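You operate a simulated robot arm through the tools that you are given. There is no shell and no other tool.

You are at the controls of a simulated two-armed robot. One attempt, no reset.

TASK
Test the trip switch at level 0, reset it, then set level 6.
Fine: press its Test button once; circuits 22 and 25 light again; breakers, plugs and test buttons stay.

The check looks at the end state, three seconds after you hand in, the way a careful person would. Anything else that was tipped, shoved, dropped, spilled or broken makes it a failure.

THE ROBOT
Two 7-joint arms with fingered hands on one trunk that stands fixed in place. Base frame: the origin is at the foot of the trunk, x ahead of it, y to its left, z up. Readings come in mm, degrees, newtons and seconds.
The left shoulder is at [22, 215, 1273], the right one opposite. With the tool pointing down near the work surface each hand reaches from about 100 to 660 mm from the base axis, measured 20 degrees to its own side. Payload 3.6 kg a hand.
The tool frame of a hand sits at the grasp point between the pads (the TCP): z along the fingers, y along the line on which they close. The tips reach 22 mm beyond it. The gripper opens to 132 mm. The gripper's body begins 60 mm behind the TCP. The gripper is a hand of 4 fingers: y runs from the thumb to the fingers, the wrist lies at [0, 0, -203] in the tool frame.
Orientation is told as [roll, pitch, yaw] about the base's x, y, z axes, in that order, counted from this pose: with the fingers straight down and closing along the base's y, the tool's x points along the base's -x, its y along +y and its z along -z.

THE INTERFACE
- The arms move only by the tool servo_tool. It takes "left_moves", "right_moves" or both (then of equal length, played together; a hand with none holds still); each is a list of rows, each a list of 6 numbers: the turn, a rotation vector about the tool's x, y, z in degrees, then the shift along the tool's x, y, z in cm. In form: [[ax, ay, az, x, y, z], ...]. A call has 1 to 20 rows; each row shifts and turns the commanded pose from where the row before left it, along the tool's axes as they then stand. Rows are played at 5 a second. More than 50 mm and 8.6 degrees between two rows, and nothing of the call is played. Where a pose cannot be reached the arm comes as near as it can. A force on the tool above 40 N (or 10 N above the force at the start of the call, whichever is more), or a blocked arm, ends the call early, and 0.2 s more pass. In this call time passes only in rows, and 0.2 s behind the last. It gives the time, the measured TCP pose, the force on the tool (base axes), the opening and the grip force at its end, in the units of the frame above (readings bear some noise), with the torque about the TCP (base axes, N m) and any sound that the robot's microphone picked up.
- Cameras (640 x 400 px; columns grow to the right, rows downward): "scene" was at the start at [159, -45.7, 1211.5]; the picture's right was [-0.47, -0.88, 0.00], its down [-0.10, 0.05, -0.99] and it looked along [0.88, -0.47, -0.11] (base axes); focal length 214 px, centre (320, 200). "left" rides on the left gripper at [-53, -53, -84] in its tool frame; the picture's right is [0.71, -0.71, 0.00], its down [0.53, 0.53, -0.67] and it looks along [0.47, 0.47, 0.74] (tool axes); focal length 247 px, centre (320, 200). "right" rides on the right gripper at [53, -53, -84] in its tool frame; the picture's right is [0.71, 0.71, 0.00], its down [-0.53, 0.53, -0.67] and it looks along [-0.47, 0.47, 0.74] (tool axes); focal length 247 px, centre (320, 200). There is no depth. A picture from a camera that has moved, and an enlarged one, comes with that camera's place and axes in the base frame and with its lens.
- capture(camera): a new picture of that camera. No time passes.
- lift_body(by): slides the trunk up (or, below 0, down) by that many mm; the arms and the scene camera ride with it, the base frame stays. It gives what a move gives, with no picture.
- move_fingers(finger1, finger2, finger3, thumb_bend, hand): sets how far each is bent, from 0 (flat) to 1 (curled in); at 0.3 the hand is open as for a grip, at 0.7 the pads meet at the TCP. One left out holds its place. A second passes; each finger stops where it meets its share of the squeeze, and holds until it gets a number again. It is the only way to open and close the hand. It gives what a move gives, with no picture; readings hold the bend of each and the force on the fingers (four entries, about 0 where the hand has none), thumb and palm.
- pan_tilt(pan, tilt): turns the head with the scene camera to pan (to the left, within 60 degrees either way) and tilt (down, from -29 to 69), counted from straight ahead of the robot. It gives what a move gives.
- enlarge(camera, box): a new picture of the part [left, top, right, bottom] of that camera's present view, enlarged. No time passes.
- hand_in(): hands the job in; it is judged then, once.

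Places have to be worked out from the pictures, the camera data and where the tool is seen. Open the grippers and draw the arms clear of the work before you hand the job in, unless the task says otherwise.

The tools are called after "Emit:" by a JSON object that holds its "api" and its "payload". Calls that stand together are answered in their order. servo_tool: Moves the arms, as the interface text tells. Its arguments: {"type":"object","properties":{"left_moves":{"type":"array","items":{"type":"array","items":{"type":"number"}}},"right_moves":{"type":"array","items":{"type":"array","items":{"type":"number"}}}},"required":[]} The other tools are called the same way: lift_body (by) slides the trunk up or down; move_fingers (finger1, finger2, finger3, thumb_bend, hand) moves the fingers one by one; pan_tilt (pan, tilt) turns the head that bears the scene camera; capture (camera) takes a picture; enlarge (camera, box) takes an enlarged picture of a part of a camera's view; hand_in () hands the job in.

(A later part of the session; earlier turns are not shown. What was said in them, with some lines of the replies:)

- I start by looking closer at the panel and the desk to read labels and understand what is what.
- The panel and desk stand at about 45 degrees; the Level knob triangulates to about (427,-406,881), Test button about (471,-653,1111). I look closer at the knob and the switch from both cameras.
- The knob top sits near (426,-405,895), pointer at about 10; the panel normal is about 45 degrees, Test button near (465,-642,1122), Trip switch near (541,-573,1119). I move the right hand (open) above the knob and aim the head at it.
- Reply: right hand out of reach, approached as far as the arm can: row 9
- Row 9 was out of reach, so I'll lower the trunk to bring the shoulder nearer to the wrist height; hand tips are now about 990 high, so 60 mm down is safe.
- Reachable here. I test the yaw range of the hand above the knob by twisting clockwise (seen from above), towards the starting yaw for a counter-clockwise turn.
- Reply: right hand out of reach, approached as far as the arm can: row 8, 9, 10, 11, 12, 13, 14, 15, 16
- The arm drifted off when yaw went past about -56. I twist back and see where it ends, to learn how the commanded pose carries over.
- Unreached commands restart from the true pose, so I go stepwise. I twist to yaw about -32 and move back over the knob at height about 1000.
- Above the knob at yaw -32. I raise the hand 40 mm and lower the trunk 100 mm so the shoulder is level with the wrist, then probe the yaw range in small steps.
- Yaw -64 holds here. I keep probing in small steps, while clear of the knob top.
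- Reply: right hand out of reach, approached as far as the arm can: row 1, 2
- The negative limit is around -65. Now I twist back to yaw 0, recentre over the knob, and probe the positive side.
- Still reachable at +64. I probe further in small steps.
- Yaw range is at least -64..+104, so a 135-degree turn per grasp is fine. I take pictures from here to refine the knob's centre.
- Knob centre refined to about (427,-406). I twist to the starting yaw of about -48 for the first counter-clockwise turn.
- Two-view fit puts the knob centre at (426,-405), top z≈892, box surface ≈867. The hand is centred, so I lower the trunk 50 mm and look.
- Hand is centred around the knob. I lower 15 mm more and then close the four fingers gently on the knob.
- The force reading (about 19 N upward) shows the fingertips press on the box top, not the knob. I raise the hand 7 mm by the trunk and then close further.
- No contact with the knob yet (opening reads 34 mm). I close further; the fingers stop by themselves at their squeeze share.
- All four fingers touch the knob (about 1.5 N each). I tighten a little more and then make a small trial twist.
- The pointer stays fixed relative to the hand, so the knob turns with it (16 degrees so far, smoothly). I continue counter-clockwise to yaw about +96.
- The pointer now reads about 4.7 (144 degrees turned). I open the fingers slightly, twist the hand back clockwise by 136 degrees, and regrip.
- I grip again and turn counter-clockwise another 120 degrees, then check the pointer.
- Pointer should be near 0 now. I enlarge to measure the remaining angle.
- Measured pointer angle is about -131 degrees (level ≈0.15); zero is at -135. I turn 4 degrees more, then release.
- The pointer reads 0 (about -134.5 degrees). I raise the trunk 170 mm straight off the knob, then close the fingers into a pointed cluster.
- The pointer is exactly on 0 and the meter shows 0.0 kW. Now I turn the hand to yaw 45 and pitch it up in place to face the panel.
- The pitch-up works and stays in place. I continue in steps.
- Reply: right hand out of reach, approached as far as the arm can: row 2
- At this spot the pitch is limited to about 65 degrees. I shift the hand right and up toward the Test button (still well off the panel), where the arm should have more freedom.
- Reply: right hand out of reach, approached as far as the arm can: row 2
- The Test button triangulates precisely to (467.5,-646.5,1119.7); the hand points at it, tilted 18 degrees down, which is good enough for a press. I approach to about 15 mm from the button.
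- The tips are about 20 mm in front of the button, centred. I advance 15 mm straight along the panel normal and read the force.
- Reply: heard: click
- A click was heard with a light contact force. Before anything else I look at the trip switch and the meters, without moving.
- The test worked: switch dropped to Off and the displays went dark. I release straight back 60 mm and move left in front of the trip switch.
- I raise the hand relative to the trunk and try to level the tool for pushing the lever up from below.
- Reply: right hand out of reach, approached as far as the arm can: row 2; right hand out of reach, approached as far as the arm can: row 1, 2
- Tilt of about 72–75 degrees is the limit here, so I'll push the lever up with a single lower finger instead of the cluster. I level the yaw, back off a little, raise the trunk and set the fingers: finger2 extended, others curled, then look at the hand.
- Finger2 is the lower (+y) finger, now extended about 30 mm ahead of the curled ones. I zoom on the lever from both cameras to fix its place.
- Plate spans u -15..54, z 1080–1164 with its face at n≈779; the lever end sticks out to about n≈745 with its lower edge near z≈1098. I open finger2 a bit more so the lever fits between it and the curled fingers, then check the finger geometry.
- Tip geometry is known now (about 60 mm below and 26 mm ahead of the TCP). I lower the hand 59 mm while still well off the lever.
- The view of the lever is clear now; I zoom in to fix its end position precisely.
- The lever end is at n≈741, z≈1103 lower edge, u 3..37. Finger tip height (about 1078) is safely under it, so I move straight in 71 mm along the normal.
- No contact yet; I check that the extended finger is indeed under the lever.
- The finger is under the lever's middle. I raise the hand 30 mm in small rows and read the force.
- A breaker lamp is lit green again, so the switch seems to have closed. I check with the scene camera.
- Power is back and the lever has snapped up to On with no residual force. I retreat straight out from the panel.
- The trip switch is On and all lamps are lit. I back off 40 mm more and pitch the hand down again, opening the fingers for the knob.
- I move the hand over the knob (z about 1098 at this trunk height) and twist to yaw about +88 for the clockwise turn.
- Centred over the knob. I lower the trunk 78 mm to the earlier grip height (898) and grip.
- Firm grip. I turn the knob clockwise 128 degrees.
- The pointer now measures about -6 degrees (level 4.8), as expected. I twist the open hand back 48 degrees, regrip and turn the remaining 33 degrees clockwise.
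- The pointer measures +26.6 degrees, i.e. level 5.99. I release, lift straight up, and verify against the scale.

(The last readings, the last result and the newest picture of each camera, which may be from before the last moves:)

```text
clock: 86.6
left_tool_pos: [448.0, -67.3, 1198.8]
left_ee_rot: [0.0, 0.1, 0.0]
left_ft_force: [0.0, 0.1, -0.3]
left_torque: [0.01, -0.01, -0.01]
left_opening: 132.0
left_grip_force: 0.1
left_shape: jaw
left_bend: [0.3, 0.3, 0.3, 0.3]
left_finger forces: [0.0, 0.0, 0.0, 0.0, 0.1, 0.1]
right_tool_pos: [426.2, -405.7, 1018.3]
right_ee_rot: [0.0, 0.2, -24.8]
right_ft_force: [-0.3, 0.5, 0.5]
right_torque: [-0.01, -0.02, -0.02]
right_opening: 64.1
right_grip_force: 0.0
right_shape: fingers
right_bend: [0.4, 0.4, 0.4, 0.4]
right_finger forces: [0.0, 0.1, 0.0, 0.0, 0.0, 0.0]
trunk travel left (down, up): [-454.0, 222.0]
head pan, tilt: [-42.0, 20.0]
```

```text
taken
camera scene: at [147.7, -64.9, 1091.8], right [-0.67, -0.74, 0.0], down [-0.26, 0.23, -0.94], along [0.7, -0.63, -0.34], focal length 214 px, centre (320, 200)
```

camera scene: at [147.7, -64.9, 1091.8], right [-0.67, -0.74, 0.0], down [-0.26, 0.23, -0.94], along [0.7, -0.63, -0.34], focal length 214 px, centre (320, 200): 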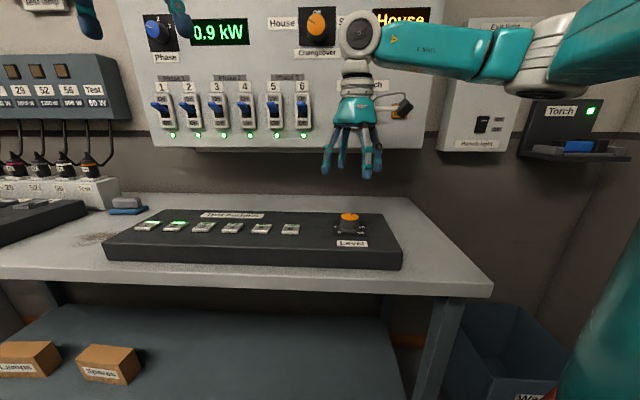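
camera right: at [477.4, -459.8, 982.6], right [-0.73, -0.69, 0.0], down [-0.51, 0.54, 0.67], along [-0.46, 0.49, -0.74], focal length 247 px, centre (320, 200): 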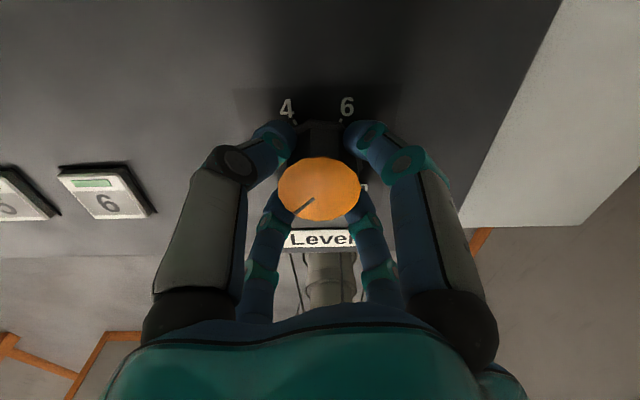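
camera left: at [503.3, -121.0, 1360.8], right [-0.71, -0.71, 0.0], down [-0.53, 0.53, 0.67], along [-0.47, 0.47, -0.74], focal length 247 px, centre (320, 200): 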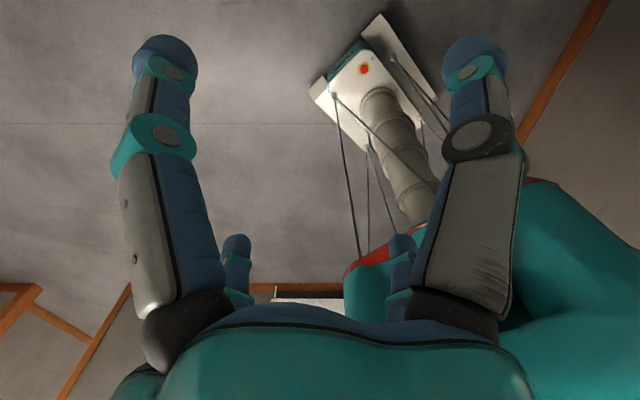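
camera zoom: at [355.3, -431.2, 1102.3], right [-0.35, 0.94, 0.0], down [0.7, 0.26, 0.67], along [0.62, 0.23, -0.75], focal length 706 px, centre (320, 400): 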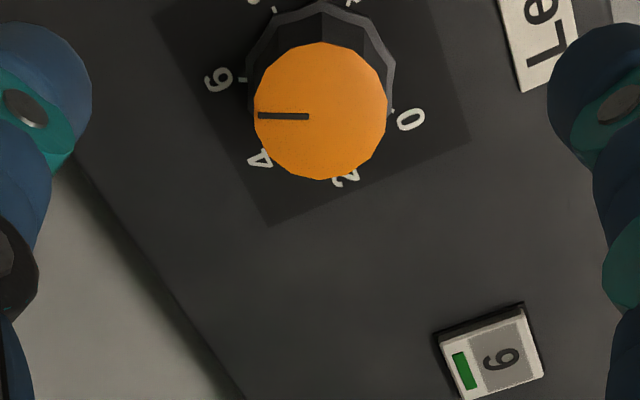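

The meter reads 0.9 kW (1.5 kW × 0.6), matching level 6. I raise the trunk and draw the right arm back near its starting pose, then check circuits 22 and 25.

Emit:
{"api": "lift_body", "payload": {"by": 96}}

Emit:
{"api": "servo_tool", "payload": {"right_moves": [[0, 0, 0, 0, 0, -4.5], [0, 0, 0, 1.2, -1.15, -4.1], [0, 0, 0, 1.2, -1.15, -4.1], [0, 0, 0, 1.2, -1.15, -4.1], [0, 0, 0, 1.2, -1.15, -4.1], [0, 0, 0, 1.2, -1.15, -4.1], [0, 0, 0, 1.2, -1.15, -4.1], [0, 0, 0, 1.2, -1.15, 0]]}}

Emit:
{"api": "pan_tilt", "payload": {"pan": -28, "tilt": 6.2}}

Emit:
{"api": "capture", "payload": {"camera": "scene"}}

Emit:
{"api": "enlarge", "payload": {"camera": "scene", "box": [90, 140, 230, 260]}}

Emit:
{"api": "enlarge", "payload": {"camera": "scene", "box": [380, 310, 460, 390]}}

Emit:
{"api": "enlarge", "payload": {"camera": "scene", "box": [230, 120, 520, 250]}}

```text
clock: 87.9
left_tool_pos: [448.6, -66.1, 1294.8]
left_ee_rot: [0.1, 0.2, 0.0]
left_ft_force: [-0.5, -0.2, -0.6]
left_torque: [-0.02, -0.02, 0.0]
left_opening: 131.6
left_grip_force: 0.1
left_shape: jaw
left_bend: [0.3, 0.3, 0.3, 0.3]
left_finger forces: [0.1, 0.0, 0.1, 0.0, 0.0, 0.1]
right_tool_pos: [426.4, -406.1, 1114.7]
right_ee_rot: [-0.1, 0.2, -24.7]
right_ft_force: [0.2, 0.2, 1.1]
right_torque: [0.0, 0.0, 0.04]
right_opening: 64.5
right_grip_force: 0.1
right_shape: fingers
right_bend: [0.4, 0.4, 0.4, 0.4]
right_finger forces: [0.0, 0.1, 0.0, 0.0, 0.0, 0.0]
trunk travel left (down, up): [-550.0, 126.0]
head pan, tilt: [-42.0, 20.0]
```

```text
clock: 89.7
left_tool_pos: [444.9, -66.2, 1296.7]
left_ee_rot: [-0.1, -0.1, 0.0]
left_ft_force: [-0.4, 0.0, -0.4]
left_torque: [0.02, -0.03, -0.01]
left_opening: 132.0
left_grip_force: 0.0
left_shape: jaw
left_bend: [0.3, 0.3, 0.3, 0.3]
left_finger forces: [0.0, 0.0, 0.2, 0.1, 0.0, 0.1]
right_tool_pos: [313.7, -443.9, 1408.1]
right_ee_rot: [0.0, 0.1, -24.5]
right_ft_force: [-0.8, 0.3, 0.4]
right_torque: [0.01, -0.04, -0.01]
right_opening: 64.1
right_grip_force: 0.1
right_shape: fingers
right_bend: [0.4, 0.4, 0.4, 0.4]
right_finger forces: [0.0, 0.0, 0.1, 0.0, 0.1, 0.0]
trunk travel left (down, up): [-550.0, 126.0]
head pan, tilt: [-42.0, 20.0]
```

```text
clock: 90.4
left_tool_pos: [449.2, -67.3, 1293.9]
left_ee_rot: [0.0, 0.0, 0.0]
left_ft_force: [0.8, 0.0, -1.3]
left_torque: [0.04, 0.02, 0.0]
left_opening: 131.7
left_grip_force: 0.0
left_shape: jaw
left_bend: [0.3, 0.3, 0.3, 0.3]
left_finger forces: [0.0, 0.0, 0.0, 0.1, 0.0, 0.0]
right_tool_pos: [318.5, -445.6, 1406.2]
right_ee_rot: [-0.1, 0.4, -24.6]
right_ft_force: [-0.6, 0.1, -0.5]
right_torque: [0.03, 0.03, 0.0]
right_opening: 64.2
right_grip_force: 0.1
right_shape: fingers
right_bend: [0.4, 0.4, 0.4, 0.4]
right_finger forces: [0.1, 0.0, 0.1, 0.0, 0.0, 0.0]
trunk travel left (down, up): [-550.0, 126.0]
head pan, tilt: [-28.0, 6.2]
```

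```text
taken
camera scene: at [159.8, -46.1, 1211.3], right [-0.47, -0.88, 0.0], down [-0.1, 0.05, -0.99], along [0.88, -0.47, -0.11], focal length 214 px, centre (320, 200)
```

scene: 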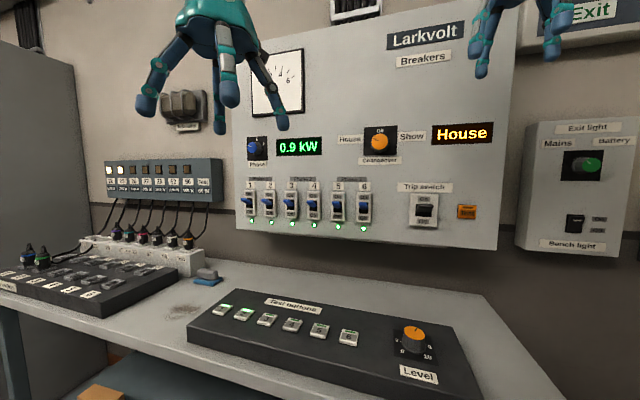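

```text
3.33 times, centred on (160, 200) of scene
camera zoom: at [159.8, -46.1, 1211.3], right [-0.47, -0.88, 0.0], down [-0.1, 0.05, -0.99], along [0.88, -0.47, -0.11], focal length 715 px, centre (853, 200)
```

zoom: 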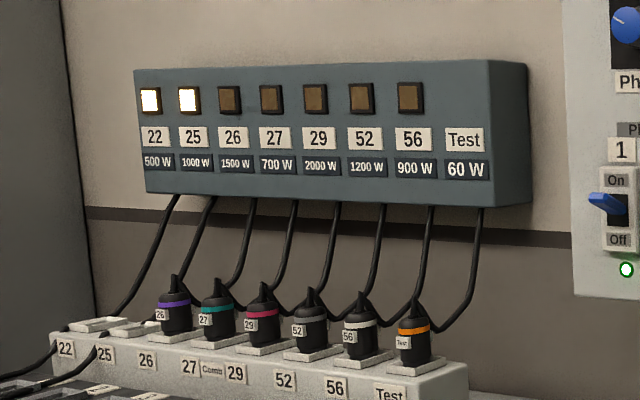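

```text
5.00 times, centred on (420, 350) of scene
camera zoom: at [159.8, -46.1, 1211.3], right [-0.47, -0.88, 0.0], down [-0.1, 0.05, -0.99], along [0.88, -0.47, -0.11], focal length 1072 px, centre (-180, -550)
```

zoom: 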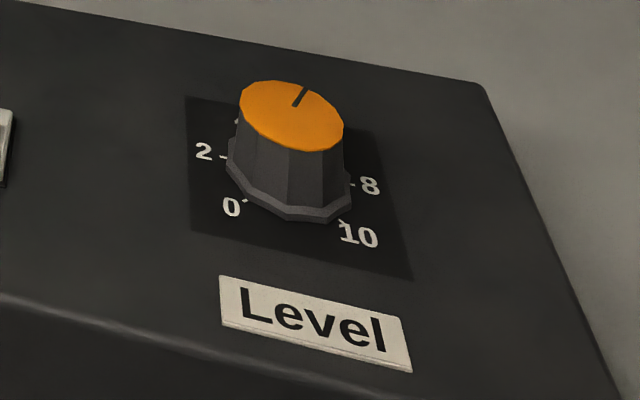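

```text
2.21 times, centred on (375, 185) of scene
camera zoom: at [159.8, -46.1, 1211.3], right [-0.47, -0.88, 0.0], down [-0.1, 0.05, -0.99], along [0.88, -0.47, -0.11], focal length 473 px, centre (199, 233)
```

zoom: 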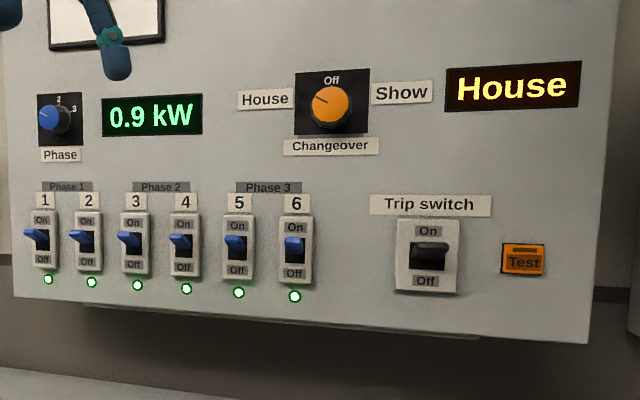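

Circuits 22 and 25 are lit, all breakers on, House displayed, trip switch On. I zoom further on the knob's pointer for a last precise check.

Emit:
{"api": "enlarge", "payload": {"camera": "scene", "box": [397, 318, 433, 358]}}

Emit:
{"api": "enlarge", "payload": {"camera": "right", "box": [260, 40, 380, 140]}}

Emit:
{"api": "enlarge", "payload": {"camera": "scene", "box": [180, 280, 480, 400]}}

```text
10.00 times, centred on (415, 338) of scene
camera zoom: at [159.8, -46.1, 1211.3], right [-0.47, -0.88, 0.0], down [-0.1, 0.05, -0.99], along [0.88, -0.47, -0.11], focal length 2145 px, centre (-630, -1180)
```

zoom: 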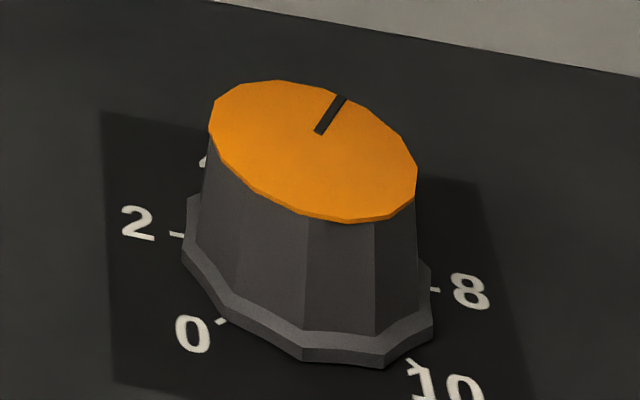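

```text
4.00 times, centred on (320, 90) of right
camera zoom: at [247.6, -470.1, 1489.4], right [-0.35, 0.94, 0.0], down [0.7, 0.26, 0.66], along [0.62, 0.23, -0.75], focal length 988 px, centre (320, 640)
```

zoom: 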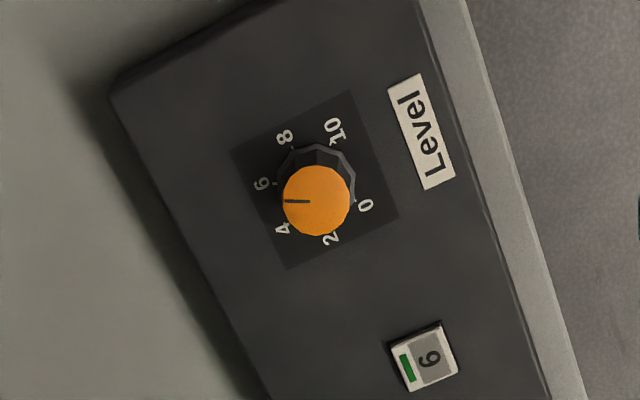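

```text
2.13 times, centred on (330, 340) of scene
camera zoom: at [159.8, -46.1, 1211.3], right [-0.47, -0.88, 0.0], down [-0.1, 0.05, -0.99], along [0.88, -0.47, -0.11], focal length 458 px, centre (299, -99)
```

zoom: 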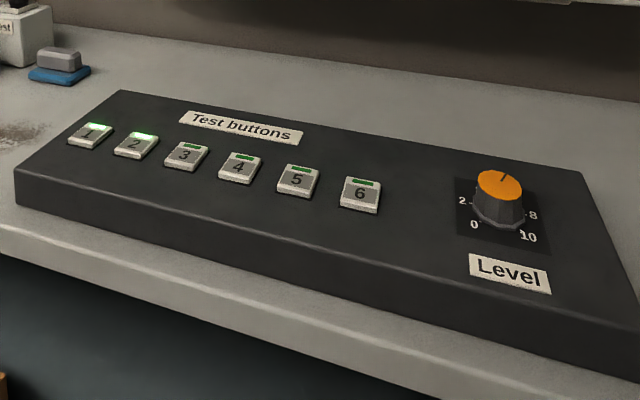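

The pointer measures about +26.5 degrees from top, i.e. level 5.98, and everything else is unchanged. I open the right hand fully.

Emit:
{"api": "move_fingers", "payload": {"hand": "right", "finger1": 0.3, "finger2": 0.3, "finger3": 0.3, "thumb_bend": 0.3}}

Emit:
{"api": "capture", "payload": {"camera": "scene"}}

```text
clock: 91.4
left_tool_pos: [447.8, -67.0, 1296.3]
left_ee_rot: [0.0, 0.1, 0.0]
left_ft_force: [-0.2, 0.7, 0.1]
left_torque: [-0.02, 0.0, -0.01]
left_opening: 131.9
left_grip_force: 0.0
left_shape: jaw
left_bend: [0.3, 0.3, 0.3, 0.3]
left_finger forces: [0.1, 0.0, 0.1, 0.0, 0.0, 0.1]
right_tool_pos: [316.8, -443.3, 1407.1]
right_ee_rot: [0.0, 0.0, -24.7]
right_ft_force: [-0.1, 0.6, 0.7]
right_torque: [0.01, 0.0, 0.01]
right_opening: 87.3
right_grip_force: 0.1
right_shape: fingers
right_bend: [0.3, 0.3, 0.3, 0.3]
right_finger forces: [0.1, 0.0, 0.1, 0.0, 0.0, 0.0]
trunk travel left (down, up): [-550.0, 126.0]
head pan, tilt: [-28.0, 6.2]
```

```text
taken
camera scene: at [159.2, -45.9, 1211.5], right [-0.47, -0.88, 0.0], down [-0.1, 0.05, -0.99], along [0.88, -0.47, -0.11], focal length 214 px, centre (320, 200)
```

scene: 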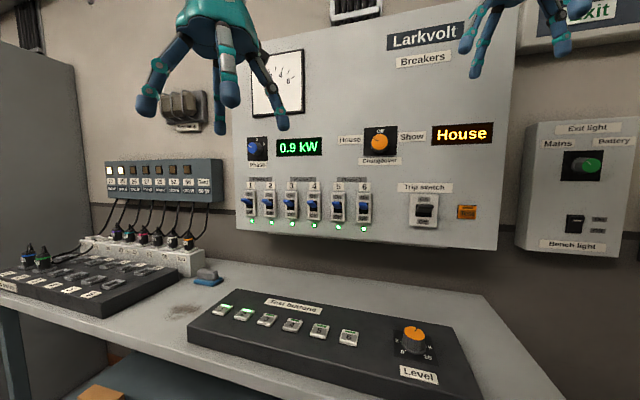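

The test ran at level 0, the trip switch is back On, and the level is at 6. Circuits 22 and 25 are lit, both arms are clear and the hands are open, so I hand in.

Emit:
{"api": "hand_in", "payload": {}}

```text
The job is handed in.
```

The trip switch was tested at level 0, reset to On, and the Level knob is now at 6. I've handed the job in; no verdict has come back.

- **Test:** I turned Level down from 10 to 0 and the meter read 0.0 kW. One press of the Test button gave a click. The switch dropped to Off and the displays went dark.
- **Reset:** I pushed the lever up and it snapped to On. The breaker lamps and displays came back.
- **Level 6:** From the pictures the pointer sits at about 5.98. The meter reads 0.9 kW, which is 60% of the 1.5 kW it showed at the start.
- **End state:** Circuits 22 and 25 are lit. In the last pictures the breakers, plugs and test buttons look as they did at the start. Both arms are drawn clear and the hands are open.

The fingertips pressed on the top of the box holding the Level knob once, with about 19 N, before I raised the hand to grip the knob. The pictures show no mark or movement from it.
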